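You operate a simulated robot arm through the tools that you are given. There is no shell and no other tool. Be economical: measure what you need, move in short steps, check, and stop when the job is done.

Carry out the task below with a simulated robot arm. There is one attempt and no reset: what you move stays moved.

JOB
Brush the dust off the small table, then set the carton there, opened.
Fine: the green brush, put back after; both flaps bent well outward.

It is judged by the outcome, as a careful person would: the job done as asked, and still so three seconds after it is handed in. It fails if anything else is knocked over, pushed out of place, dropped, spilled or broken.

ROBOT AND FRAMES
A 7-joint arm with a two-finger parallel gripper, fixed in place. Base frame: the origin is at the foot of the arm, x ahead of it, y to its left, z up; the work surface is at about z = 760. Units: mm, degrees, N and s.
With the tool pointing down near the work surface it reaches from about 460 to 920 mm from the base axis. Its first joint turns from -115.0 to 115.0 degrees. Payload 3.91 kg.
Tool frame: the origin (TCP) lies between the finger pads and is the grasp point; the fingertips stand 30 mm ahead of it; z points along the fingers, y is the line along which they close. Largest opening 110 mm; finger width 20, thickness 10; the body of the gripper, 48 by 112 mm, starts 55 mm behind the TCP.
Orientation is told as [roll, pitch, yaw] about the base's x, y, z axes, in that order, counted from this pose: with the fingers straight down and closing along the base's y, the tool's x points along the base's -x, its y along +y and its z along -z.

CONTROLS
- The arm moves only by the tool jog_arm. Its argument "moves" is a list of rows, each a list of 3 entries, a list of its own where there are three numbers: the finger opening in m, from 0 to 0.11, then the shift along the base's x, y, z in units of 30 mm (1.0 is 30 mm), then the turn, a rotation vector about the base's x, y, z in units of 6 degrees (1.0 is 6 degrees). In form: [[claw, [x, y, z], [wx, wy, wz]], ...]. A call has 1 to 12 rows; each row shifts and turns the commanded pose from where the row before left it. A call with a number of a shift or a turn outside -1 to 1 is refused whole. Each row takes 0.2 s and may step no farther than 50 mm and 8.6 degrees from the row before; otherwise, or with a gripper value out of range, the whole call is refused. Where a pose cannot be reached the arm comes as near as it can. A force on the tool above 40 N (or 10 N above the force at the start of the call, whichever is more), or a blocked arm, ends the call early, and 0.2 s more pass. Each finger travels about 153 mm/s and halts on what it meets, pressing with about 38 N; the grip force reading is that of the motor and also rises with nothing between the fingers. The clock runs only during rows and for 0.2 s after the last one: add rows that do not move to give the fingers time. It gives the time, the measured TCP pose, the force on the tool (base axes), the opening and the grip force at its end, in the units of the frame above (readings bear some noise).
- Cameras (640 x 400 px; columns grow to the right, rows downward): "scene" is fixed at [220.6, 499, 1381.1]; the picture's right is [-0.45, -0.90, 0.00], its down [-0.70, 0.35, -0.63] and it looks along [0.56, -0.28, -0.78] (base axes); focal length 308 px, centre (320, 200). "wrist" rides on the gripper at [-36, 0, -57] in the tool frame; the picture's right is [0.00, -1.00, 0.00], its down [0.97, 0.00, -0.24] and it looks along [0.24, 0.00, 0.97] (tool axes); focal length 218 px, centre (320, 200).
- capture(camera): a new picture of that camera. It takes no simulated time.
- slide_trunk(by): slides the trunk up (or, below 0, down) by that many mm; the arm rides with it, the base frame stays. It gives what a move gives, with no picture.
- pixel_to_xyz(camera, pixels): there is no depth. For up to 12 entries [column, row, z] of the newest picture of that camera ("zoom" is the newest enlarged one), the place [x, y] in the base frame at which the ray of that pixel passes the height z, good to about 3 mm. It takes no simulated time.
- enlarge(camera, box): a new picture of the part [left, top, right, bottom] of that camera's present view, enlarged. It takes no simulated time.
- finish_job(): hands the job in; it is judged then, once.

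Work in short steps. Measure before you move; look again where a grasp or a placing could have gone wrong, and mend it. You have 80 turns and 34 pictures in all, those below and enlarged ones among them. Open the gripper and draw the arm clear of the work before you hand the job in, unless the task says otherwise; then end with one line.

The tools are called after ">>>" as a command line: name --argument value ..., lists and objects as JSON in quotes. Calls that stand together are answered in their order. jog_arm: Moves the arm, as the interface text tells. Its arguments: {"type":"object","properties":{"moves":{"type":"array","items":{"type":"array"}}},"required":["moves"]} The other tools are called the same way: slide_trunk (by) slides the trunk up or down; capture (camera) takes a picture; pixel_to_xyz (camera, pixels) gives the place at which the rays of pixels pass given heights; enlarge (camera, box) takes an enlarged picture of a part of a camera's view; finish_job () hands the job in.

At the start:

```text
time_s: 0.0
tool_pos: [581.6, 325.3, 1089.1]
ee_rot: [0.0, 0.1, -0.1]
ft_force: [0.0, 1.0, 0.3]
opening: 110.0
gripper_force: 0.0
trunk travel left (down, up): [-725.0, 265.0]
```

scene: 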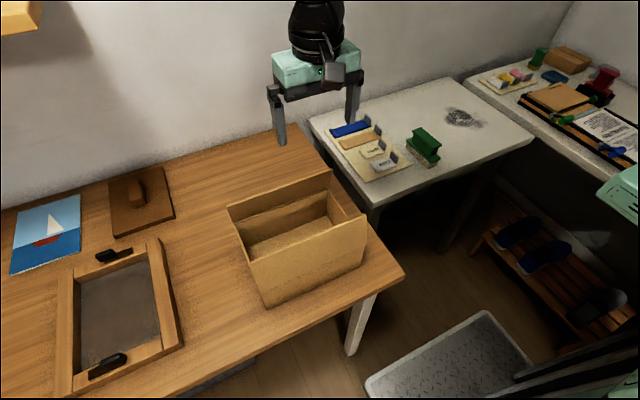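
wrist: 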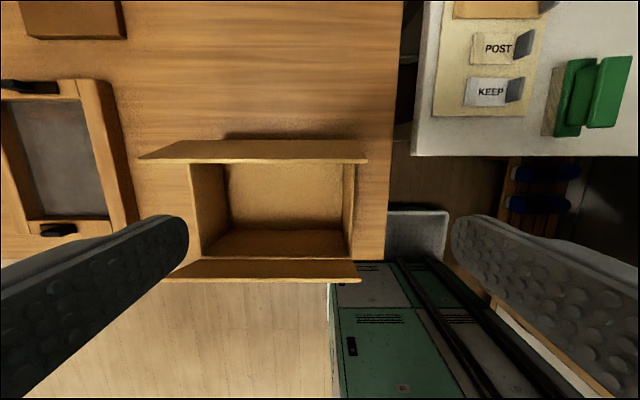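

I start by looking closely at the small table (about 310-530, 80-210) and the carton (225-370, 170-305).

>>> enlarge --camera "scene" --box '[300, 70, 540, 220]'

>>> enlarge --camera "scene" --box '[200, 150, 440, 300]'

>>> pixel_to_xyz --camera "scene" --pixels '[[309, 119, 760], [444, 78, 760], [534, 138, 760], [375, 207, 760], [462, 117, 760], [446, 110, 760], [484, 124, 760], [403, 275, 760], [280, 130, 760], [268, 306, 760], [366, 262, 760]]'

>>> pixel_to_xyz --camera "wrist" --pixels '[[390, 200, 760], [414, 154, 760], [440, 0, 760], [138, 158, 900], [365, 160, 900], [362, 280, 900], [160, 280, 900], [190, 162, 900], [355, 162, 900], [355, 258, 900]]'

```text
2.67 times, centred on (420, 145) of scene
```

zoom: 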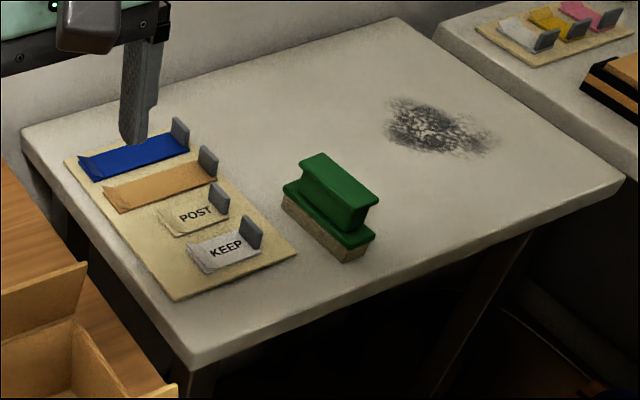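

```text
2.67 times, centred on (320, 225) of scene
```

zoom: 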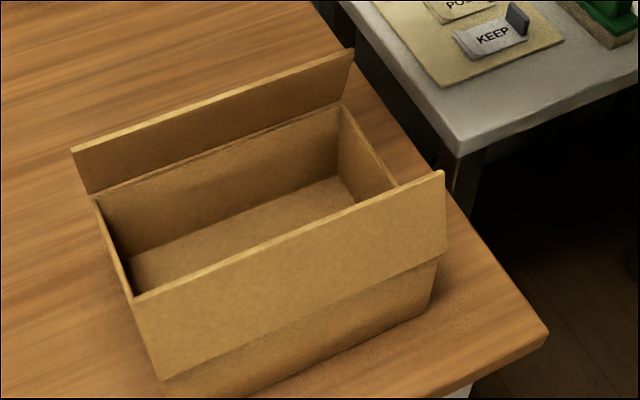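

```text
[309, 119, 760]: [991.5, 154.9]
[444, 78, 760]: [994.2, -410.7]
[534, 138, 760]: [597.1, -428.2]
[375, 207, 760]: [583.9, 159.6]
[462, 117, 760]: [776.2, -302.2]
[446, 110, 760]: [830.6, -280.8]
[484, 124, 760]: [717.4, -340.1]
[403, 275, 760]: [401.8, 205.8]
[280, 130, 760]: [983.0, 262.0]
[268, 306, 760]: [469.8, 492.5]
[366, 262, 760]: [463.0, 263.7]
```

```text
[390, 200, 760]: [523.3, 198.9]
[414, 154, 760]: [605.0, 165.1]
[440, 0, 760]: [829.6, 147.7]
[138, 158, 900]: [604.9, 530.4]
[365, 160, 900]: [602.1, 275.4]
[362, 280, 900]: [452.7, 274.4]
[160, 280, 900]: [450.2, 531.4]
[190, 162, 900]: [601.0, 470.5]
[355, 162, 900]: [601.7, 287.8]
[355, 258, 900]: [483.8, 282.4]
```

The brush is green with its long axis about along x, the dust is around (776,-302). I move the wrist camera over the brush at a safe height to measure it.

>>> jog_arm --moves '[[0.11, [0.4, -1, 0], [0, 0, 0]], [0.11, [0.4, -1, 0], [0, 0, 0]], [0.11, [0.4, -1, 0], [0, 0, 0]], [0.11, [0.3, -1, 0], [0, 0, 0]], [0.11, [0.3, -1, 0], [0, 0, 0]], [0.11, [0.3, -1, 0], [0, 0, 0]], [0.11, [0.3, -1, 0], [0, 0, 0]], [0.11, [0.3, -1, 0], [0, 0, 0]], [0.11, [0.3, -1, 0], [0, 0, 0]], [0.11, [0.3, -1, 0], [0, 0, 0]], [0.11, [0.3, -1, 0], [0, 0, 0]], [0.11, [0.3, -1, 0], [0, 0, 0]]]'

>>> capture --camera "wrist"

```text
time_s: 2.6
tool_pos: [699.2, -36.5, 1089.0]
ee_rot: [0.1, 0.1, 0.0]
ft_force: [-0.4, 1.3, 0.2]
opening: 109.9
gripper_force: 0.1
trunk travel left (down, up): [-725.0, 265.0]
```

```text
29 pictures are left
```

wrist: 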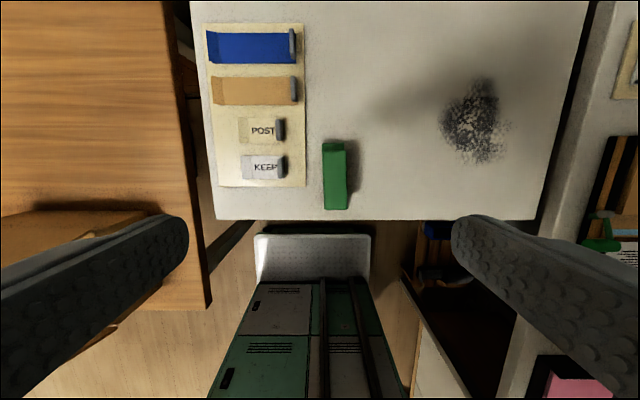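

The brush top spans about (322-346, 142-210) and the dust (440-508, 80-163); I project these at several heights.

>>> pixel_to_xyz --camera "wrist" --pixels '[[215, 219, 760], [536, 220, 760], [323, 143, 820], [345, 143, 820], [347, 209, 820], [325, 209, 820], [335, 209, 760], [440, 120, 760], [508, 120, 760], [480, 80, 760], [480, 163, 760], [304, 187, 760]]'

>>> pixel_to_xyz --camera "scene" --pixels '[[420.2, 127, 820], [442.5, 144.5, 820], [413, 130.5, 820], [436, 150, 820], [406.5, 148, 760], [430, 168, 760], [437, 163, 760], [411, 165, 760], [365, 182, 760], [437, 160, 770], [443, 110, 760], [487, 124, 760]]'

>>> enlarge --camera "wrist" --box '[280, 120, 400, 230]'

```text
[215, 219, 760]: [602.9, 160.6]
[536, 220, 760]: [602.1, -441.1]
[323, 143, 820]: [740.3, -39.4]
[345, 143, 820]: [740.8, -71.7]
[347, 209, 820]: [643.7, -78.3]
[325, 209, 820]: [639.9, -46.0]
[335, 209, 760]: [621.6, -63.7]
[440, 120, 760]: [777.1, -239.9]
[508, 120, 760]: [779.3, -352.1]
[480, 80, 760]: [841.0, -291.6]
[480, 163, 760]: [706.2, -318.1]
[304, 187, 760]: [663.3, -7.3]
```

```text
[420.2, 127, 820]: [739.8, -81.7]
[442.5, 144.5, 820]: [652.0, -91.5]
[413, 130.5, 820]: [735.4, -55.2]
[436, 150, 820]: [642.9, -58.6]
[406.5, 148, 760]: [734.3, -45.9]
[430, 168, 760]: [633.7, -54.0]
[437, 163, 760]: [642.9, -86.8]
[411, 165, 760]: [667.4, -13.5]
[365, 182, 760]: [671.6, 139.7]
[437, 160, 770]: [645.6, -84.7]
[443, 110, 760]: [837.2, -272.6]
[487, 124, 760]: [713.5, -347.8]
```

```text
3.64 times, centred on (340, 175) of wrist
```

zoom: 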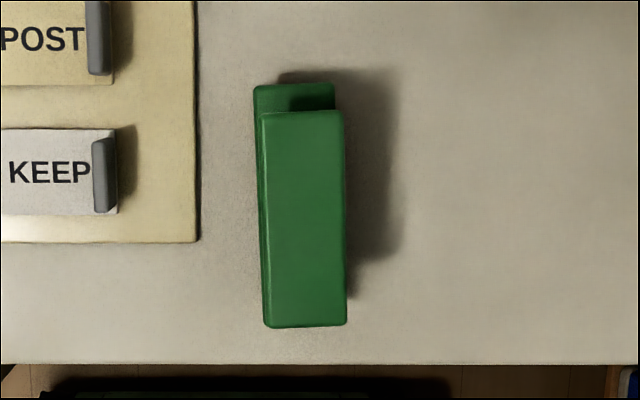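

I triangulate the top's centre: scene (427.9,137.7), wrist (335.3,180.2).

>>> pixel_to_xyz --camera "wrist" --pixels '[[335.3, 180.2, 820], [335.3, 180.2, 840], [323.5, 151, 830], [346, 151, 830], [347, 210, 830], [325, 210, 830], [322, 143, 790], [344, 143, 790]]'

>>> pixel_to_xyz --camera "scene" --pixels '[[427.9, 137.7, 820], [427.9, 137.7, 830], [427.9, 137.7, 840], [412.5, 131.1, 830], [435.8, 148, 830], [442.9, 144.2, 830], [407, 142, 780], [405.5, 148, 760], [429.6, 168, 760], [439, 160, 780]]'

```text
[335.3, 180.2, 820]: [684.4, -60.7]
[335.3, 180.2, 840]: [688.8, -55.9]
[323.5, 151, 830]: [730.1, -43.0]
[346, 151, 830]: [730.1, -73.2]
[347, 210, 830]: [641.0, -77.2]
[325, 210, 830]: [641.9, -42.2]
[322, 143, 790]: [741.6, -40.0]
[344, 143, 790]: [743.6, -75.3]
```

```text
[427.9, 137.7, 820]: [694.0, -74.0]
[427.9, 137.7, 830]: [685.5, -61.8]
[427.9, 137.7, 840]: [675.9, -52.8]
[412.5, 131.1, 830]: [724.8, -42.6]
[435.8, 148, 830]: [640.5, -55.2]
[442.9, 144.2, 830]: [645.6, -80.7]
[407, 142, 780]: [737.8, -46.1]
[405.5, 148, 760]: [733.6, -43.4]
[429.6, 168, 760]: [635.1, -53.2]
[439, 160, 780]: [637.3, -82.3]
```

Top is at z≈830, centre ≈(686,-61). I zoom in on the brush for its profile.

>>> enlarge --camera "scene" --box '[392, 116, 456, 176]'

```text
6.67 times, centred on (424, 146) of scene
```

zoom: 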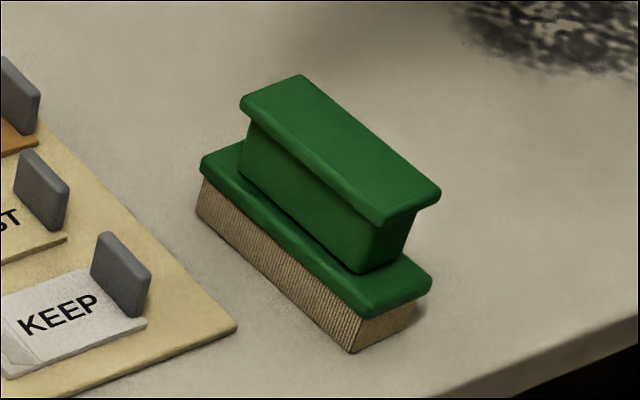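

The brush has a 33 mm wide cap over a stem and a plate at ~795. I descend over it with a 60 mm opening (clear of the KEEP clip), stopping just above the cap.

>>> jog_arm --moves '[[0.06, [-0.054, -0.102, -0.913], [0, 0, 0.084]], [0.06, [-0.054, -0.102, -0.913], [0, 0, 0.084]], [0.06, [-0.054, -0.102, -0.913], [0, 0, 0.084]], [0.06, [-0.054, -0.102, -0.913], [0, 0, 0.084]], [0.06, [-0.054, -0.102, -0.913], [0, 0, 0.084]], [0.06, [-0.054, -0.102, -0.913], [0, 0, 0.084]], [0.06, [-0.054, -0.102, -0.913], [0, 0, 0.084]], [0.06, [-0.054, -0.102, -0.913], [0, 0, 0.084]]]'

>>> capture --camera "wrist"

>>> enlarge --camera "scene" --box '[370, 80, 490, 176]'

```text
time_s: 4.4
tool_pos: [685.3, -59.8, 866.9]
ee_rot: [0.1, 0.1, 4.0]
ft_force: [0.4, -0.3, -0.7]
opening: 60.5
gripper_force: 0.1
trunk travel left (down, up): [-725.0, 265.0]
```

```text
26 pictures are left
```

wrist: 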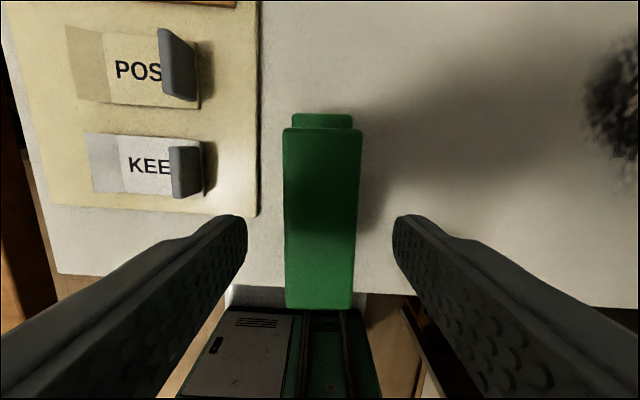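

```text
4.17 times, centred on (430, 128) of scene
```

zoom: 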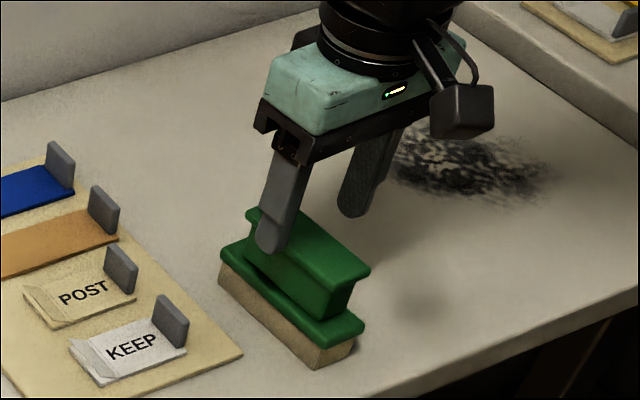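

Check alignment: cap corners in the wrist view (283,128),(362,130),(353,309),(285,309) at z 830.

>>> pixel_to_xyz --camera "wrist" --pixels '[[283, 130, 830], [362, 131, 830], [353, 308, 830], [285, 308, 830], [292, 114, 795], [352, 115, 795]]'

```text
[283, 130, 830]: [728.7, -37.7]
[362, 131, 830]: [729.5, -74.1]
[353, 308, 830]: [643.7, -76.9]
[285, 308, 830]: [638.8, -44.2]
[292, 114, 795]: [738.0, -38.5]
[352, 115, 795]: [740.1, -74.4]
```

Well aligned. I lower to TCP ≈829 (tips just above the plate) and close.

>>> jog_arm --moves '[[0.06, [0, 0.05, -0.6], [0, 0, 0]], [0.06, [0, 0, -0.6], [0, 0, 0]], [0.06, [0, 0, -0.07], [0, 0, 0]], [0.02, [0, 0, 0], [0, 0, 0]], [0.02, [0, 0, 0], [0, 0, 0]], [0.02, [0, 0, 0], [0, 0, 0]]]'

>>> enlarge --camera "scene" --box '[370, 80, 490, 176]'

```text
time_s: 5.8
tool_pos: [688.3, -57.7, 831.7]
ee_rot: [0.2, 0.1, 4.0]
ft_force: [-0.1, -0.1, 0.0]
opening: 33.5
gripper_force: 38.2
trunk travel left (down, up): [-725.0, 265.0]
```

```text
4.17 times, centred on (430, 128) of scene
```

zoom: 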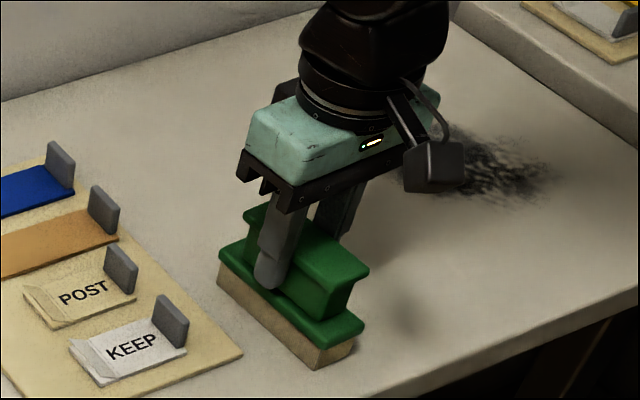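

Grip holds at 33.5 mm with resting TCP z ≈831.7. I lift 40 mm and carry the brush to the start of the far stroke, near (800,-200).

>>> jog_arm --moves '[[0.02, [0, 0, 0.7], [0, 0, 0]], [0.02, [0, 0, 0.7], [0, 0, 0]], [0.02, [0.75, -0.95, 0], [0, 0, -0.13]], [0.02, [0.75, -0.95, 0], [0, 0, -0.13]], [0.02, [0.75, -0.95, 0], [0, 0, -0.13]], [0.02, [0.75, -0.95, 0], [0, 0, -0.13]], [0.02, [0.75, -0.95, 0], [0, 0, -0.13]], [0.02, [0, 0, 0], [0, 0, 0]]]'

>>> enlarge --camera "scene" --box '[390, 60, 540, 160]'

```text
time_s: 7.6
tool_pos: [798.6, -202.6, 872.7]
ee_rot: [0.0, 0.0, 0.1]
ft_force: [0.5, 0.4, -0.4]
opening: 33.4
gripper_force: 37.8
trunk travel left (down, up): [-725.0, 265.0]
```

```text
4.00 times, centred on (465, 110) of scene
```

zoom: 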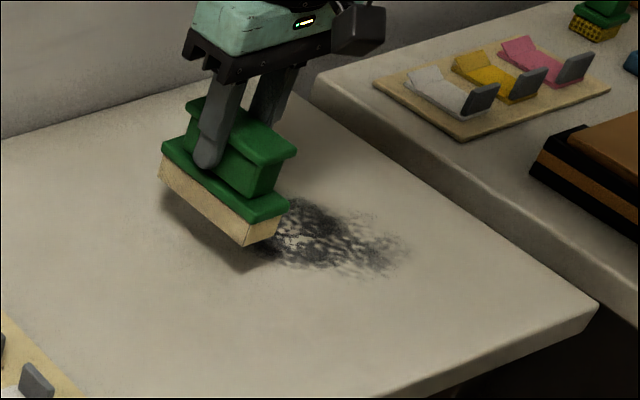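

The brush hangs level. I lower it to the table, with slight pressing, and read the force.

>>> jog_arm --moves '[[0.02, [0, 0, -0.6], [0, 0, 0]], [0.02, [0, 0, -0.6], [0, 0, 0]], [0.02, [0, 0, -0.2], [0, 0, 0]], [0.02, [0, 0, -0.05], [0, 0, 0]], [0.02, [0, 0, 0], [0, 0, 0]]]'

```text
time_s: 8.8
tool_pos: [798.0, -200.5, 832.0]
ee_rot: [0.1, 0.0, 0.1]
ft_force: [-4.0, -0.2, 16.4]
opening: 33.2
gripper_force: 38.8
trunk travel left (down, up): [-725.0, 265.0]
```

Contact at ~16 N. I stroke along -y to about y=-395.

>>> jog_arm --moves '[[0.02, [0, -0.7, 0], [0, 0, 0]], [0.02, [0, -0.7, 0], [0, 0, 0]], [0.02, [0, -0.7, 0], [0, 0, 0]], [0.02, [0, -0.7, 0], [0, 0, 0]], [0.02, [0, -0.7, 0], [0, 0, 0]], [0.02, [0, -0.7, 0], [0, 0, 0]], [0.02, [0, -0.7, 0], [0, 0, 0]], [0.02, [0, -0.7, 0], [0, 0, 0]], [0.02, [0, -0.7, 0], [0, 0, 0]]]'

>>> enlarge --camera "scene" --box '[390, 60, 540, 160]'

```text
time_s: 10.8
tool_pos: [800.0, -390.8, 830.6]
ee_rot: [0.0, 0.0, 0.1]
ft_force: [0.4, 8.5, 29.0]
opening: 33.3
gripper_force: 38.3
trunk travel left (down, up): [-725.0, 265.0]
```

```text
4.00 times, centred on (465, 110) of scene
```

zoom: 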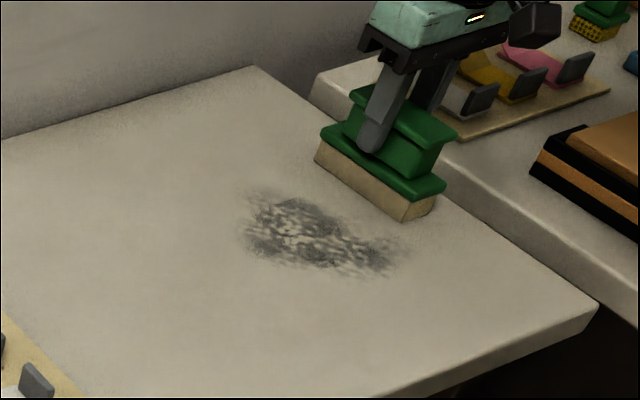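

The dust has faded but remains. I shift 35 mm nearer and stroke back toward +y.

>>> jog_arm --moves '[[0.02, [-0.8, 0, 0.03], [0, 0, 0]], [0.02, [-0.4, 0.5, 0], [0, 0, 0]], [0.02, [0, 0.7, 0], [0, 0, 0]], [0.02, [0, 0.7, 0], [0, 0, 0]], [0.02, [0, 0.7, 0], [0, 0, 0]], [0.02, [0, 0.7, 0], [0, 0, 0]], [0.02, [0, 0.7, 0], [0, 0, 0]], [0.02, [0, 0.7, 0], [0, 0, 0]], [0.02, [0, 0.7, 0], [0, 0, 0]], [0.02, [0, 0.6, 0], [0, 0, 0]]]'

>>> jog_arm --moves '[[0.02, [-0.5, 0, 0], [0, 0, 0]], [0.02, [0, -0.7, 0], [0, 0, 0]], [0.02, [0, -0.7, 0], [0, 0, 0]], [0.02, [0, -0.7, 0], [0, 0, 0]], [0.02, [0, -0.7, 0], [0, 0, 0]], [0.02, [0, -0.7, 0], [0, 0, 0]], [0.02, [0, -0.7, 0], [0, 0, 0]], [0.02, [0, -0.7, 0], [0, 0, 0]], [0.02, [0, -0.7, 0], [0, 0, 0]], [0.02, [0, -0.5, 0], [0, 0, 0]]]'

>>> enlarge --camera "scene" --box '[390, 60, 540, 160]'

```text
time_s: 13.0
tool_pos: [761.1, -208.4, 830.3]
ee_rot: [0.0, 0.0, 0.1]
ft_force: [0.6, -2.1, 8.4]
opening: 33.6
gripper_force: 38.4
trunk travel left (down, up): [-725.0, 265.0]
```

```text
time_s: 15.2
tool_pos: [745.9, -393.3, 831.0]
ee_rot: [0.0, 0.2, 0.0]
ft_force: [-0.3, 0.4, 2.3]
opening: 33.2
gripper_force: 38.4
trunk travel left (down, up): [-725.0, 265.0]
```

```text
4.00 times, centred on (465, 110) of scene
```

zoom: 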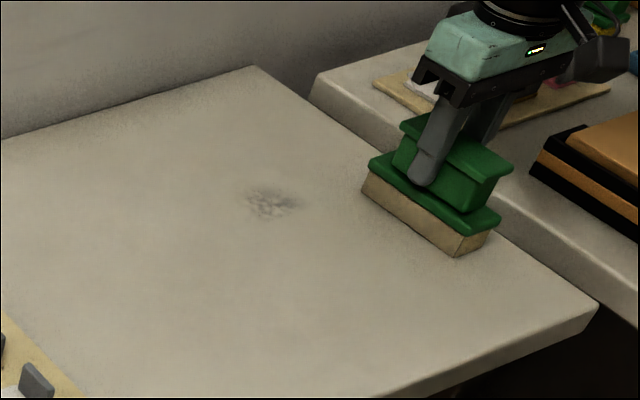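

Only a faint spot remains near scene (452,110), about (822,-290). I do two more strokes at x≈815.

>>> jog_arm --moves '[[0.02, [0.8, 0.5, 0], [0, 0, 0]], [0.02, [0.8, 0.5, -0.05], [0, 0, 0]], [0.02, [0.7, 0.5, -0.03], [0, 0, 0]], [0.02, [0, 0.7, 0], [0, 0, 0]], [0.02, [0, 0.7, 0], [0, 0, 0]], [0.02, [0, 0.7, 0], [0, 0, 0]], [0.02, [0, 0.7, 0], [0, 0, 0]], [0.02, [0, 0.7, 0], [0, 0, 0]], [0.02, [0, 0.7, 0], [0, 0, 0]], [0.02, [0, 0.5, 0], [0, 0, 0]]]'

>>> jog_arm --moves '[[0.02, [0, -0.7, 0], [0, 0, 0]], [0.02, [0, -0.7, 0], [0, 0, 0]], [0.02, [0, -0.7, 0], [0, 0, 0]], [0.02, [0, -0.7, 0], [0, 0, 0]], [0.02, [0, -0.7, 0], [0, 0, 0]], [0.02, [0, -0.7, 0], [0, 0, 0]], [0.02, [0, -0.7, 0], [0, 0, 0]], [0.02, [0, -0.7, 0], [0, 0, 0]]]'

>>> enlarge --camera "scene" --box '[390, 60, 540, 160]'

```text
time_s: 17.4
tool_pos: [815.3, -206.2, 830.4]
ee_rot: [0.0, -0.1, 0.1]
ft_force: [0.1, -10.7, 33.8]
opening: 33.4
gripper_force: 37.9
trunk travel left (down, up): [-725.0, 265.0]
```

```text
time_s: 19.2
tool_pos: [815.0, -376.9, 830.1]
ee_rot: [0.0, 0.1, 0.0]
ft_force: [-1.0, 4.7, 16.3]
opening: 33.3
gripper_force: 37.5
trunk travel left (down, up): [-725.0, 265.0]
```

```text
4.00 times, centred on (465, 110) of scene
```

zoom: 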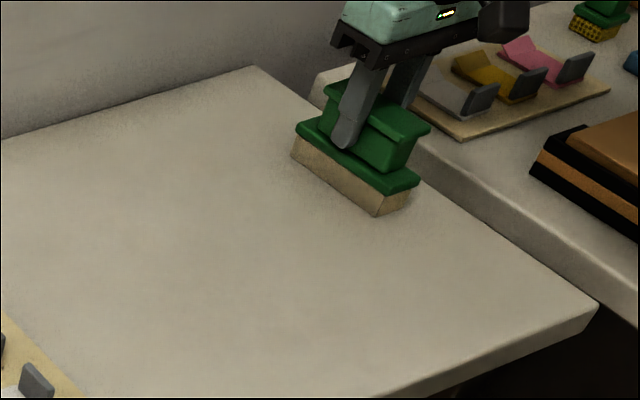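

The table is clean. I lift and bring the brush back to its first place (688,-58, yaw 4°).

>>> jog_arm --moves '[[0.02, [0, 0, 1], [0, 0, 0]], [0.02, [-0.384, 0.967, 0.05], [0, 0, 0.06]], [0.02, [-0.384, 0.967, 0.05], [0, 0, 0.06]], [0.02, [-0.384, 0.967, 0], [0, 0, 0.06]], [0.02, [-0.384, 0.967, 0], [0, 0, 0.06]], [0.02, [-0.384, 0.967, 0], [0, 0, 0.06]], [0.02, [-0.384, 0.967, 0], [0, 0, 0.06]], [0.02, [-0.384, 0.967, 0], [0, 0, 0.06]], [0.02, [-0.384, 0.967, 0], [0, 0, 0.06]], [0.02, [-0.384, 0.967, 0], [0, 0, 0.06]], [0.02, [-0.384, 0.967, 0], [0, 0, 0.06]], [0.02, [-0.384, 0.967, 0], [0, 0, 0.06]]]'

```text
time_s: 21.8
tool_pos: [688.0, -55.9, 861.2]
ee_rot: [0.1, -0.1, 4.0]
ft_force: [-0.1, -1.0, -0.5]
opening: 33.3
gripper_force: 37.8
trunk travel left (down, up): [-725.0, 265.0]
```

Over the old place; I lower about 29 mm until contact and check.

>>> jog_arm --moves '[[0.02, [0, -0.06, -0.6], [0, 0, 0]], [0.02, [0, 0, -0.3], [0, 0, 0]], [0.02, [0, 0, -0.07], [0, 0, 0]], [0.02, [0, 0, 0], [0, 0, 0]]]'

```text
time_s: 22.8
tool_pos: [689.5, -56.7, 831.6]
ee_rot: [0.2, 0.0, 4.0]
ft_force: [0.1, 0.2, -0.3]
opening: 33.1
gripper_force: 37.7
trunk travel left (down, up): [-725.0, 265.0]
```

z equals the original grasp height; I open to 60 mm and retreat upward.

>>> jog_arm --moves '[[0.06, [0, 0, 0], [0, 0, 0]], [0.06, [0, 0, 0], [0, 0, 0]], [0.06, [0, 0, 0.5], [0, 0, 0]], [0.06, [0, 0, 1], [0, 0, 0]], [0.06, [0, 0, 1], [0, 0, 0]], [0.06, [0, 0, 1], [0, 0, -0.33]], [0.06, [0, 0, 1], [0, 0, -0.33]], [0.06, [0, 0, 1], [0, 0, 0]], [0.06, [0, 0, 1], [0, 0, 0]], [0.06, [0, 0, 1], [0, 0, 0]], [0.06, [0, 0, 0.5], [0, 0, 0]]]'

>>> capture --camera "wrist"

>>> capture --camera "scene"

```text
time_s: 25.2
tool_pos: [690.6, -60.4, 1074.3]
ee_rot: [0.1, 0.1, 0.2]
ft_force: [0.1, 0.9, -0.9]
opening: 59.7
gripper_force: 0.1
trunk travel left (down, up): [-725.0, 265.0]
```

```text
19 pictures are left
```

wrist: 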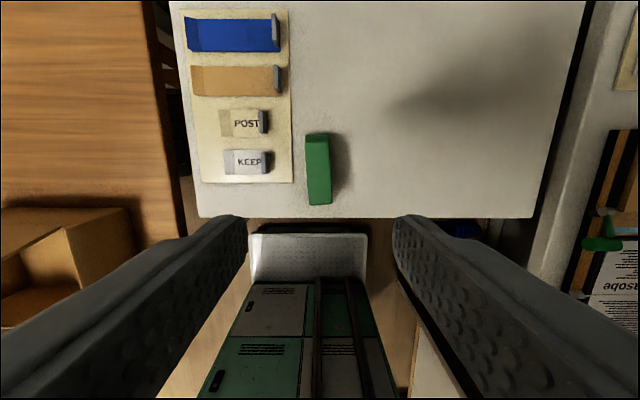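

```text
18 pictures are left
```

scene: 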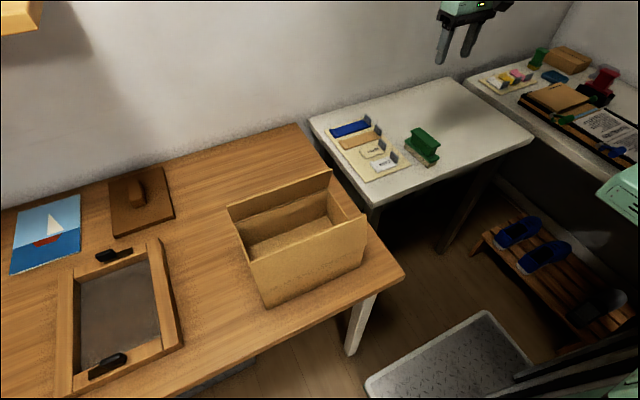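

The brush stands as before and the table is clean. I go back over the carton to measure it.

>>> jog_arm --moves '[[0.06, [-0.4, 1, 0.1], [0, 0, 0]], [0.06, [-0.4, 1, 0.1], [0, 0, 0]], [0.06, [-0.4, 1, 0.1], [0, 0, 0]], [0.06, [-0.4, 1, 0.1], [0, 0, 0]], [0.06, [-0.4, 1, 0.1], [0, 0, 0]], [0.06, [-0.4, 1, 0.1], [0, 0, 0]], [0.06, [-0.4, 1, 0.1], [0, 0, 0]], [0.06, [-0.4, 1, 0.1], [0, 0, 0]], [0.06, [-0.4, 1, 0.1], [0, 0, 0]], [0.06, [-0.4, 1, 0], [0, 0, 0]], [0.06, [-0.4, 1, 0], [0, 0, 0]], [0.06, [-0.4, 1, 0], [0, 0, 0]]]'

>>> jog_arm --moves '[[0.06, [-0.2, 0.9, 0], [0, 0, 0]], [0.06, [-0.2, 0.9, 0], [0, 0, 0]], [0.06, [0, 0.3, 0], [0, 0, 0]]]'

>>> capture --camera "wrist"

```text
time_s: 27.8
tool_pos: [546.3, 303.5, 1097.9]
ee_rot: [0.1, 0.1, 0.0]
ft_force: [0.0, 0.0, 0.0]
opening: 60.0
gripper_force: 0.1
trunk travel left (down, up): [-725.0, 265.0]
```

```text
time_s: 28.6
tool_pos: [533.3, 366.1, 1099.7]
ee_rot: [0.0, 0.0, 0.1]
ft_force: [0.1, -0.1, -0.5]
opening: 60.0
gripper_force: 0.2
trunk travel left (down, up): [-725.0, 265.0]
```

```text
17 pictures are left
```

wrist: 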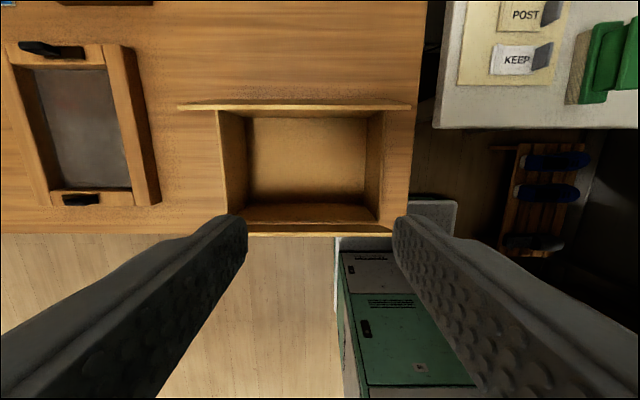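

I project wall tops at z≈874, flap tops at ≈953 and the floor.

>>> pixel_to_xyz --camera "wrist" --pixels '[[216, 110, 874], [384, 110, 874], [245, 225, 874], [378, 222, 874], [178, 106, 953], [411, 106, 953], [390, 236, 953], [247, 117, 765], [365, 117, 765], [365, 204, 765], [247, 204, 765], [367, 112, 765]]'

>>> pixel_to_xyz --camera "scene" --pixels '[[249.9, 262.5, 953], [366.5, 214.5, 953], [227, 206.3, 953], [331.3, 168.8, 953], [235.6, 223.9, 874], [327.9, 190.5, 874], [261, 292.5, 874], [364, 248, 874], [268, 306, 760], [368, 262, 760], [370, 297, 760]]'

>>> enlarge --camera "scene" --box '[215, 155, 385, 315]'

```text
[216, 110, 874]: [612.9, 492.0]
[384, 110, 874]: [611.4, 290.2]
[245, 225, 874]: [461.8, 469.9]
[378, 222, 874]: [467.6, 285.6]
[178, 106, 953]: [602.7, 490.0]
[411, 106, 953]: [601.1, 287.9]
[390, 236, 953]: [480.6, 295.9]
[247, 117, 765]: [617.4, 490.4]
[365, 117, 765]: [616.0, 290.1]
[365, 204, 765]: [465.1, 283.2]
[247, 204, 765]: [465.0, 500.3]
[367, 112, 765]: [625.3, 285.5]
```

```text
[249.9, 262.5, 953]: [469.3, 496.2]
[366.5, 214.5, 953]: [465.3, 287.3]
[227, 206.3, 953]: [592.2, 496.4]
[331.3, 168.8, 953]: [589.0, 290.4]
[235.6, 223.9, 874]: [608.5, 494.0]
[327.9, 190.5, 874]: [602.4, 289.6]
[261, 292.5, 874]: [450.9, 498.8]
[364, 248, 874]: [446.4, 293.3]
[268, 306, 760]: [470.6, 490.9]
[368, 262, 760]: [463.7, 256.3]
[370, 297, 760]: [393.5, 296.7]
```

```text
2.50 times, centred on (300, 235) of scene
```

zoom: 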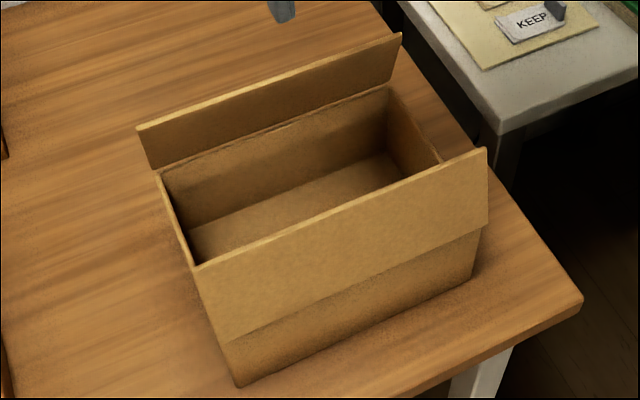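

The carton spans x 456-610, y 288-494, walls to z≈874, flaps ≈80 mm tall and upright, slightly inward. I'll bend the flaps here with closed fingers first, testing the far flap (pushed toward +x, where there is plenty of table).

>>> jog_arm --moves '[[0, [0.2, 0.14, -0.917], [0, 0, 0]], [0, [0.2, 0.14, -0.917], [0, 0, 0]], [0, [0.2, 0.14, -0.917], [0, 0, 0]], [0, [0.2, 0.14, -0.917], [0, 0, 0]], [0, [0.2, 0.14, -0.917], [0, 0, 0]], [0, [0.2, 0.14, -0.917], [0, 0, 0]], [0, [0, 0, 0], [0, 0, 0]]]'

>>> jog_arm --moves '[[0, [0.4, 0, 0], [0, 0, 0]], [0, [0.4, 0, 0], [0, 0, 0]], [0, [0.4, 0, 0], [0, 0, 0]], [0, [0.4, 0, 0], [0, 0, 0]]]'

>>> enlarge --camera "scene" --box '[215, 115, 415, 315]'

```text
time_s: 30.2
tool_pos: [570.2, 392.5, 937.3]
ee_rot: [0.1, 0.0, 0.1]
ft_force: [0.4, -0.9, -0.2]
opening: 0.0
gripper_force: 37.8
trunk travel left (down, up): [-725.0, 265.0]
```

```text
time_s: 31.2
tool_pos: [618.1, 393.5, 934.2]
ee_rot: [0.1, 0.1, 0.1]
ft_force: [-0.5, -1.1, 0.2]
opening: 0.0
gripper_force: 37.9
trunk travel left (down, up): [-725.0, 265.0]
```

```text
2.00 times, centred on (315, 215) of scene
```

zoom: 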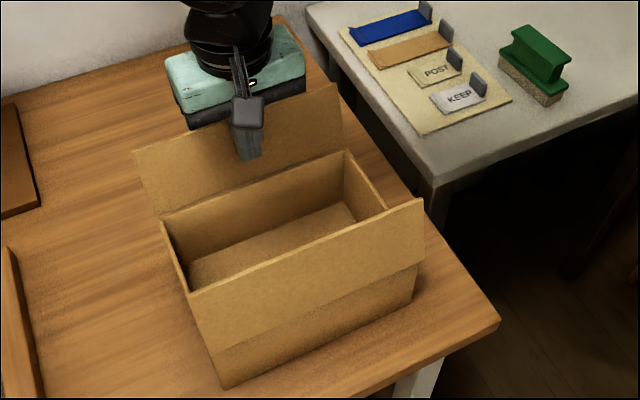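

The flap is turning with ~0.5 N and the carton stays. I continue outward and then press down on it.

>>> jog_arm --moves '[[0, [0.5, 0, -0.1], [0, 0, 0]], [0, [0.5, 0, -0.2], [0, 0, 0]], [0, [0.4, 0, -0.3], [0, 0, 0]], [0, [0.2, 0, -0.5], [0, 0, 0]], [0, [0, 0, -0.6], [0, 0, 0]], [0, [0, 0, -0.4], [0, 0, 0]]]'

>>> enlarge --camera "scene" --box '[215, 115, 415, 315]'

```text
time_s: 32.6
tool_pos: [668.3, 392.2, 875.8]
ee_rot: [0.4, -0.4, 0.0]
ft_force: [5.8, -4.0, 21.4]
opening: 0.2
gripper_force: 37.4
trunk travel left (down, up): [-725.0, 265.0]
```

```text
2.00 times, centred on (315, 215) of scene
```

zoom: 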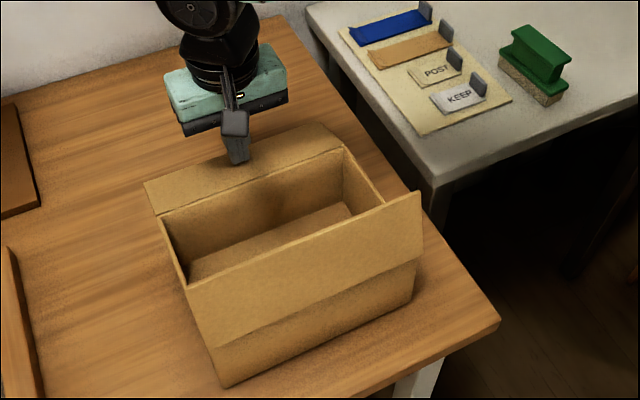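

The flap reached its stop a little below horizontal (21 N). I lift off, move over to inside the near flap, and look.

>>> jog_arm --moves '[[0, [0, 0, 0.6], [0, 0, 0]], [0, [0, 0, 1], [0, 0, 0]], [0, [-0.5, 0, 1], [0, 0, 0]], [0, [-1, 0, 0.8], [0, 0, 0]], [0, [-1, 0, 0], [0, 0, 0]], [0, [-1, 0, 0], [0, 0, 0]], [0, [-1, 0, 0], [0, 0, 0]], [0, [-0.8, 0, -0.5], [0, 0, 0]], [0, [0, 0, -0.9], [0, 0, 0]], [0, [0, 0, 0], [0, 0, 0]]]'

>>> enlarge --camera "scene" --box '[215, 115, 415, 315]'

```text
time_s: 34.8
tool_pos: [507.8, 391.6, 931.0]
ee_rot: [0.1, 0.2, 0.1]
ft_force: [0.1, 0.1, -0.4]
opening: 0.0
gripper_force: 37.8
trunk travel left (down, up): [-725.0, 265.0]
```

```text
2.00 times, centred on (315, 215) of scene
```

zoom: 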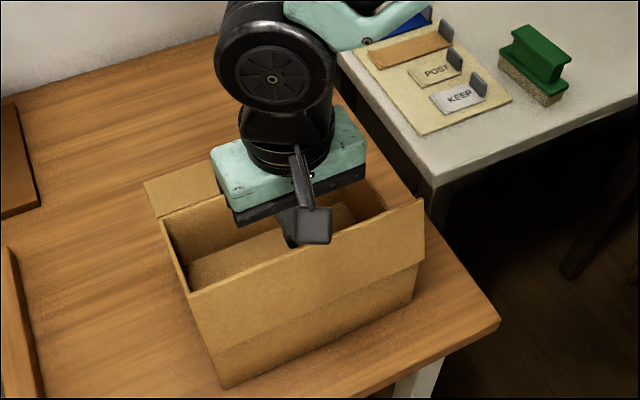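

The far flap stays bent. Now the near flap: same push toward -x.

>>> jog_arm --moves '[[0, [-0.5, 0, 0], [0, 0, 0]], [0, [-0.5, 0, 0], [0, 0, 0]], [0, [-0.4, 0, 0], [0, 0, 0]], [0, [-0.4, 0, 0], [0, 0, 0]], [0, [-0.5, 0, -0.1], [0, 0, 0]], [0, [-0.5, 0, -0.2], [0, 0, 0]], [0, [-0.5, 0, -0.3], [0, 0, 0]], [0, [-0.2, 0, -0.5], [0, 0, 0]], [0, [0, 0, -0.5], [0, 0, 0]], [0, [0, 0, -0.3], [0, 0, 0]]]'

>>> enlarge --camera "scene" --box '[215, 115, 415, 315]'

```text
time_s: 37.0
tool_pos: [401.3, 390.1, 873.8]
ee_rot: [0.2, 0.0, 0.1]
ft_force: [-0.3, 0.0, -0.4]
opening: 0.0
gripper_force: 37.7
trunk travel left (down, up): [-725.0, 265.0]
```

```text
2.00 times, centred on (315, 215) of scene
```

zoom: 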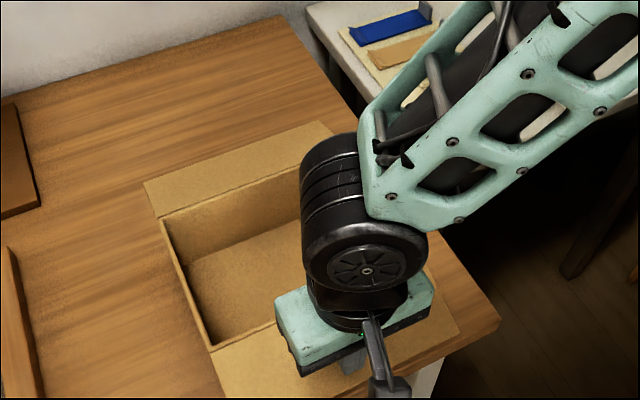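

Near flap is out as well. I retreat upward and go above the right-hand wall (y≈289) with an open gripper, then look.

>>> jog_arm --moves '[[0, [0, 0, 0.7], [0, 0, 0]], [0, [0, 0, 1], [0, 0, 0]], [0, [0, 0, 1], [0, 0, 0]], [0, [0.5, -0.2, 0.8], [0, 0, 0]], [0.05, [1, -0.5, 0.5], [0, 0, 0]], [0.05, [1, -0.7, 0], [0, 0, 0]], [0.05, [1, -0.7, 0], [0, 0, 0]], [0.05, [0.9, -0.6, 0], [0, 0, 0]], [0.05, [0, -0.65, 0], [0, 0, 0]], [0.05, [0, 0, 0], [0, 0, 0]]]'

>>> capture --camera "wrist"

>>> capture --camera "scene"

```text
time_s: 39.2
tool_pos: [534.4, 287.7, 993.9]
ee_rot: [0.0, 0.1, 0.0]
ft_force: [0.3, 0.3, 0.6]
opening: 50.0
gripper_force: 0.0
trunk travel left (down, up): [-725.0, 265.0]
```

```text
11 pictures are left
```

wrist: 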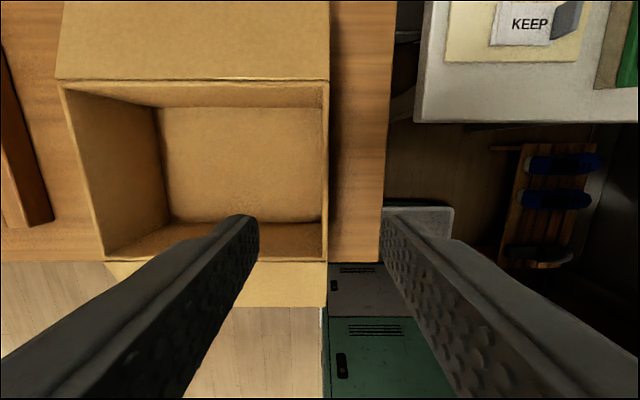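

```text
10 pictures are left
```

scene: 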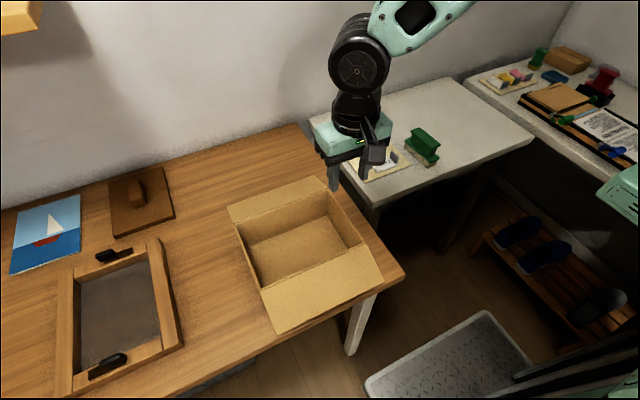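

Both flaps lie well outward. I project the right wall's top (323-329) to align.

>>> pixel_to_xyz --camera "wrist" --pixels '[[322, 170, 874], [329, 170, 874], [329, 82, 874], [327, 260, 874], [62, 84, 874]]'

```text
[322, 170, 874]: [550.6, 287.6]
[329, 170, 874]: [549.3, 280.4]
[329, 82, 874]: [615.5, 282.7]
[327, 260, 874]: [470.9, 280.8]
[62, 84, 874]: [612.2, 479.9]
```

The wall is at y≈285, mid x≈537. I descend astride it to TCP z≈855 and close.

>>> jog_arm --moves '[[0.05, [0.05, -0.08, -0.95], [0, 0, 0]], [0.05, [0, 0, -0.95], [0, 0, 0]], [0.05, [0, 0, -0.95], [0, 0, 0]], [0.05, [0, 0, -0.95], [0, 0, 0]], [0.05, [0, 0, -0.8], [0, 0, 0]], [0.05, [0, 0, 0], [0, 0, 0]], [0, [0, 0, 0], [0, 0, 0]], [0, [0, 0, 0], [0, 0, 0]], [0, [0, 0, 0], [0, 0, 0]]]'

```text
time_s: 41.2
tool_pos: [536.3, 284.9, 856.6]
ee_rot: [0.1, 0.1, 0.1]
ft_force: [0.4, -0.8, 0.0]
opening: 4.8
gripper_force: 37.6
trunk travel left (down, up): [-725.0, 265.0]
```

The wall (about 5 mm) is gripped. I lift slowly by 30 mm and check.

>>> jog_arm --moves '[[0, [0, 0, 0.3], [0, 0, 0]], [0, [0, 0, 0.3], [0, 0, 0]], [0, [0, 0, 0.4], [0, 0, 0]], [0, [0, 0, 0.3], [0, 0, 0]]]'

>>> enlarge --camera "scene" --box '[215, 115, 415, 345]'

```text
time_s: 42.2
tool_pos: [537.1, 286.6, 895.4]
ee_rot: [0.0, 0.1, 0.1]
ft_force: [0.3, -0.1, -4.6]
opening: 4.5
gripper_force: 38.1
trunk travel left (down, up): [-725.0, 265.0]
```

```text
1.74 times, centred on (315, 230) of scene
```

zoom: 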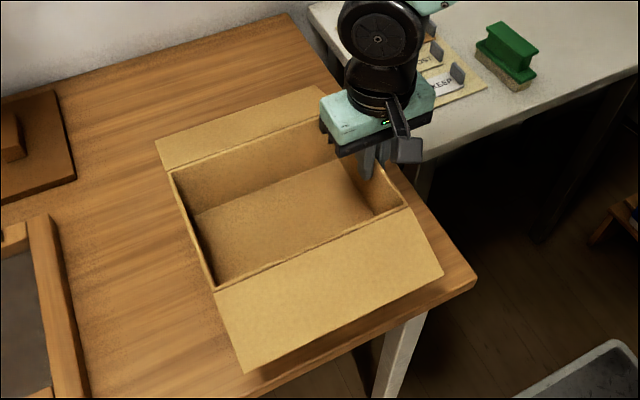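

Lifted level, weight ~4.6 N, flaps steady. I raise it by 95 mm more for clearance over the brush, then carry it across.

>>> jog_arm --moves '[[0, [0, 0, 0.6], [0, 0, 0]], [0, [0, 0, 0.9], [0, 0, 0]], [0, [0, 0, 0.9], [0, 0, 0]], [0, [0, 0, 0.7], [0, 0, 0]], [0, [0.1, -0.3, 0], [0, 0, 0]], [0, [0.2, -0.6, 0], [0, 0, 0]], [0, [0.3, -0.85, 0], [0, 0, 0]], [0, [0.3, -0.85, 0], [0, 0, 0]], [0, [0.3, -0.85, 0], [0, 0, 0]], [0, [0.3, -0.85, 0], [0, 0, 0]], [0, [0.3, -0.85, 0], [0, 0, 0]], [0, [0.3, -0.85, 0], [0, 0, 0]]]'

>>> jog_arm --moves '[[0, [0.3, -0.85, 0], [0, 0, 0]], [0, [0.3, -0.85, 0], [0, 0, 0]], [0, [0.3, -0.85, 0], [0, 0, 0]], [0, [0.3, -0.85, 0], [0, 0, 0]], [0, [0.3, -0.85, 0], [0, 0, 0]], [0, [0.3, -0.85, 0], [0, 0, 0]], [0, [0.3, -0.85, 0], [0, 0, 0]], [0, [0.3, -0.85, 0], [0, 0, 0]], [0, [0.3, -0.85, 0], [0, 0, 0]]]'

>>> capture --camera "scene"

```text
time_s: 44.8
tool_pos: [599.6, 107.1, 989.1]
ee_rot: [0.1, 0.1, 0.2]
ft_force: [-0.2, -0.6, -3.1]
opening: 4.9
gripper_force: 38.1
trunk travel left (down, up): [-725.0, 265.0]
```

```text
time_s: 46.8
tool_pos: [680.6, -121.5, 988.4]
ee_rot: [0.1, 0.1, 0.1]
ft_force: [0.2, -0.3, -4.4]
opening: 4.8
gripper_force: 38.0
trunk travel left (down, up): [-725.0, 265.0]
```

```text
8 pictures are left
```

scene: 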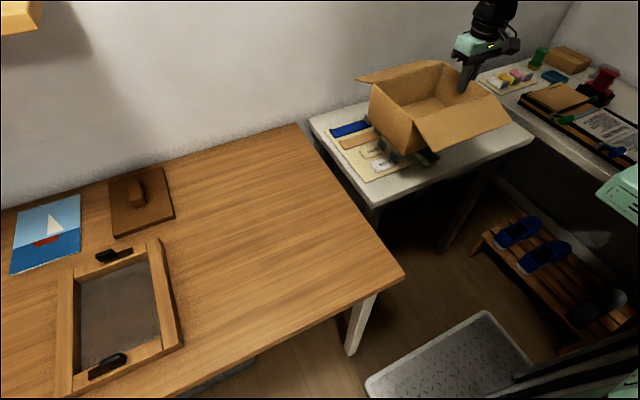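

Carried well. I go on to TCP ≈(759,-341), still high.

>>> jog_arm --moves '[[0, [0.29, -0.815, 0], [0, 0, 0]], [0, [0.29, -0.815, 0], [0, 0, 0]], [0, [0.29, -0.815, 0], [0, 0, 0]], [0, [0.29, -0.815, 0], [0, 0, 0]], [0, [0.29, -0.815, 0], [0, 0, 0]], [0, [0.29, -0.815, 0], [0, 0, 0]], [0, [0.29, -0.815, 0], [0, 0, 0]], [0, [0.29, -0.815, 0], [0, 0, 0]], [0, [0.29, -0.815, 0], [0, 0, 0]], [0, [0, 0, 0], [0, 0, 0]]]'

>>> enlarge --camera "scene" --box '[340, 30, 580, 200]'

```text
time_s: 49.0
tool_pos: [758.1, -342.1, 989.5]
ee_rot: [0.1, 0.2, 0.1]
ft_force: [-0.1, -0.1, -3.2]
opening: 4.8
gripper_force: 38.1
trunk travel left (down, up): [-725.0, 265.0]
```

```text
2.35 times, centred on (460, 115) of scene
```

zoom: 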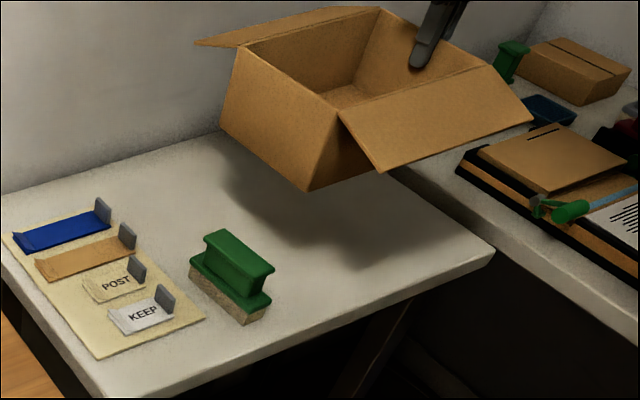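

Position looks clear. I lower to ~15 mm above the table.

>>> jog_arm --moves '[[0, [0, 0, -0.5], [0, 0, 0]], [0, [0, 0, -0.8], [0, 0, 0]], [0, [0, 0, -0.8], [0, 0, 0]], [0, [0, 0, -0.8], [0, 0, 0]], [0, [0, 0, -0.6], [0, 0, 0]], [0, [0, 0, -0.4], [0, 0, 0]], [0, [0, 0, 0], [0, 0, 0]]]'

>>> enlarge --camera "scene" --box '[340, 30, 580, 200]'

```text
time_s: 50.6
tool_pos: [756.5, -341.6, 872.5]
ee_rot: [0.2, 0.1, 0.0]
ft_force: [0.1, 0.6, -3.5]
opening: 4.7
gripper_force: 38.4
trunk travel left (down, up): [-725.0, 265.0]
```

```text
2.35 times, centred on (460, 115) of scene
```

zoom: 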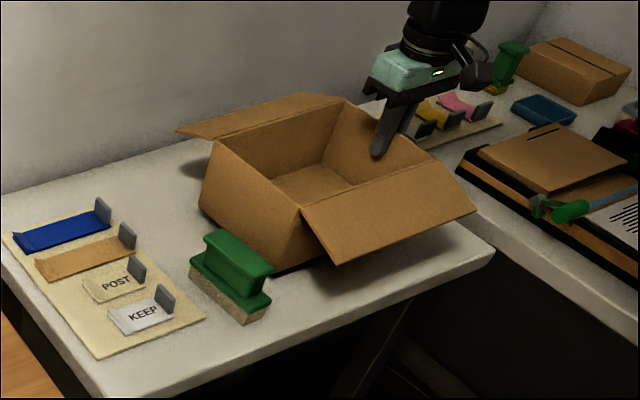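

The carton is close to the brush in view, so I shift 25 mm further toward -y, then lower to contact.

>>> jog_arm --moves '[[0, [0, -0.4, 0], [0, 0, 0]], [0, [0, -0.43, 0], [0, 0, 0]], [0, [0, 0, -0.2], [0, 0, 0]], [0, [0, 0, -0.15], [0, 0, 0]], [0, [0, 0, -0.12], [0, 0, 0]], [0, [0, 0, -0.05], [0, 0, 0]], [0, [0, 0, 0], [0, 0, 0]]]'

```text
time_s: 52.2
tool_pos: [757.3, -367.0, 856.2]
ee_rot: [0.1, 0.0, 0.1]
ft_force: [-1.2, -1.3, 0.1]
opening: 4.7
gripper_force: 37.9
trunk travel left (down, up): [-725.0, 265.0]
```

The table carries the weight now (force ≈0). I open to 50 mm and retreat upward.

>>> jog_arm --moves '[[0.05, [0, 0, 0], [0, 0, 0]], [0.05, [0, 0, 0], [0, 0, 0]], [0.05, [0, 0, 0.4], [0, 0, 0]], [0.05, [0, 0, 0.8], [0, 0, 0]], [0.05, [0, 0, 1], [0, 0, 0]], [0.05, [0, 0, 1], [0, 0, 0]], [0.05, [0, 0, 1], [0, 0, 0]], [0.05, [0, 0, 1], [0, 0, 0]], [0.05, [-0.6, 0, 1], [0, 0, 0]], [0.05, [-0.8, 0, 0.5], [0, 0, 0]]]'

>>> capture --camera "scene"

>>> enlarge --camera "scene" --box '[340, 30, 580, 200]'

>>> capture --camera "wrist"

```text
time_s: 54.4
tool_pos: [715.6, -365.1, 1058.7]
ee_rot: [0.2, 0.2, 0.2]
ft_force: [0.7, -0.2, -1.3]
opening: 50.3
gripper_force: 0.1
trunk travel left (down, up): [-725.0, 265.0]
```

```text
5 pictures are left
```

scene: 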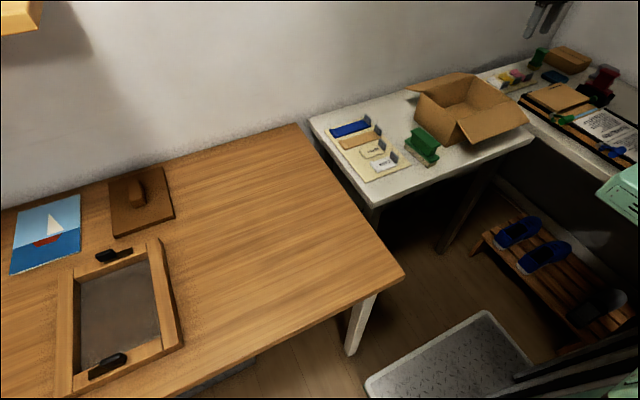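

```text
2.35 times, centred on (460, 115) of scene
```

zoom: 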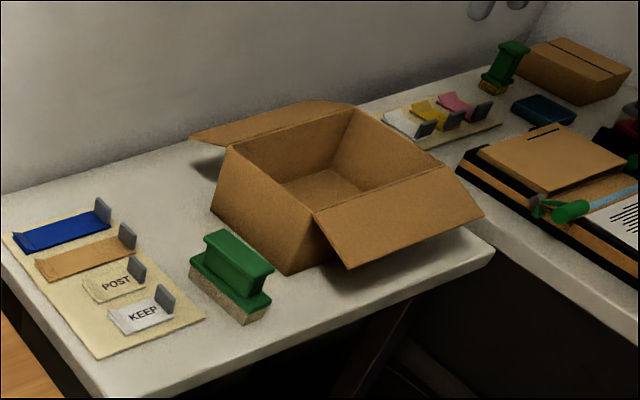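

```text
3 pictures are left
```

wrist: 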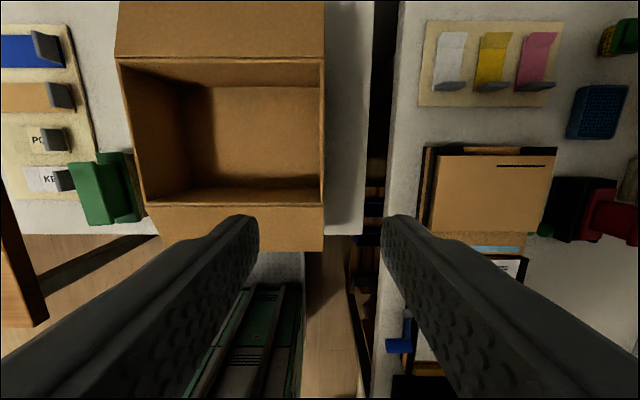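

The carton stands on the clean small table with both flaps well outward, the brush is back in its place and nothing else has moved. The gripper is open and about 150 mm clear above, so I hand it in.

>>> finish_job

```text
The job is handed in.
```

The small table is brushed clean, the green brush is back in its place, and the carton stands on the table with both flaps bent well outward.
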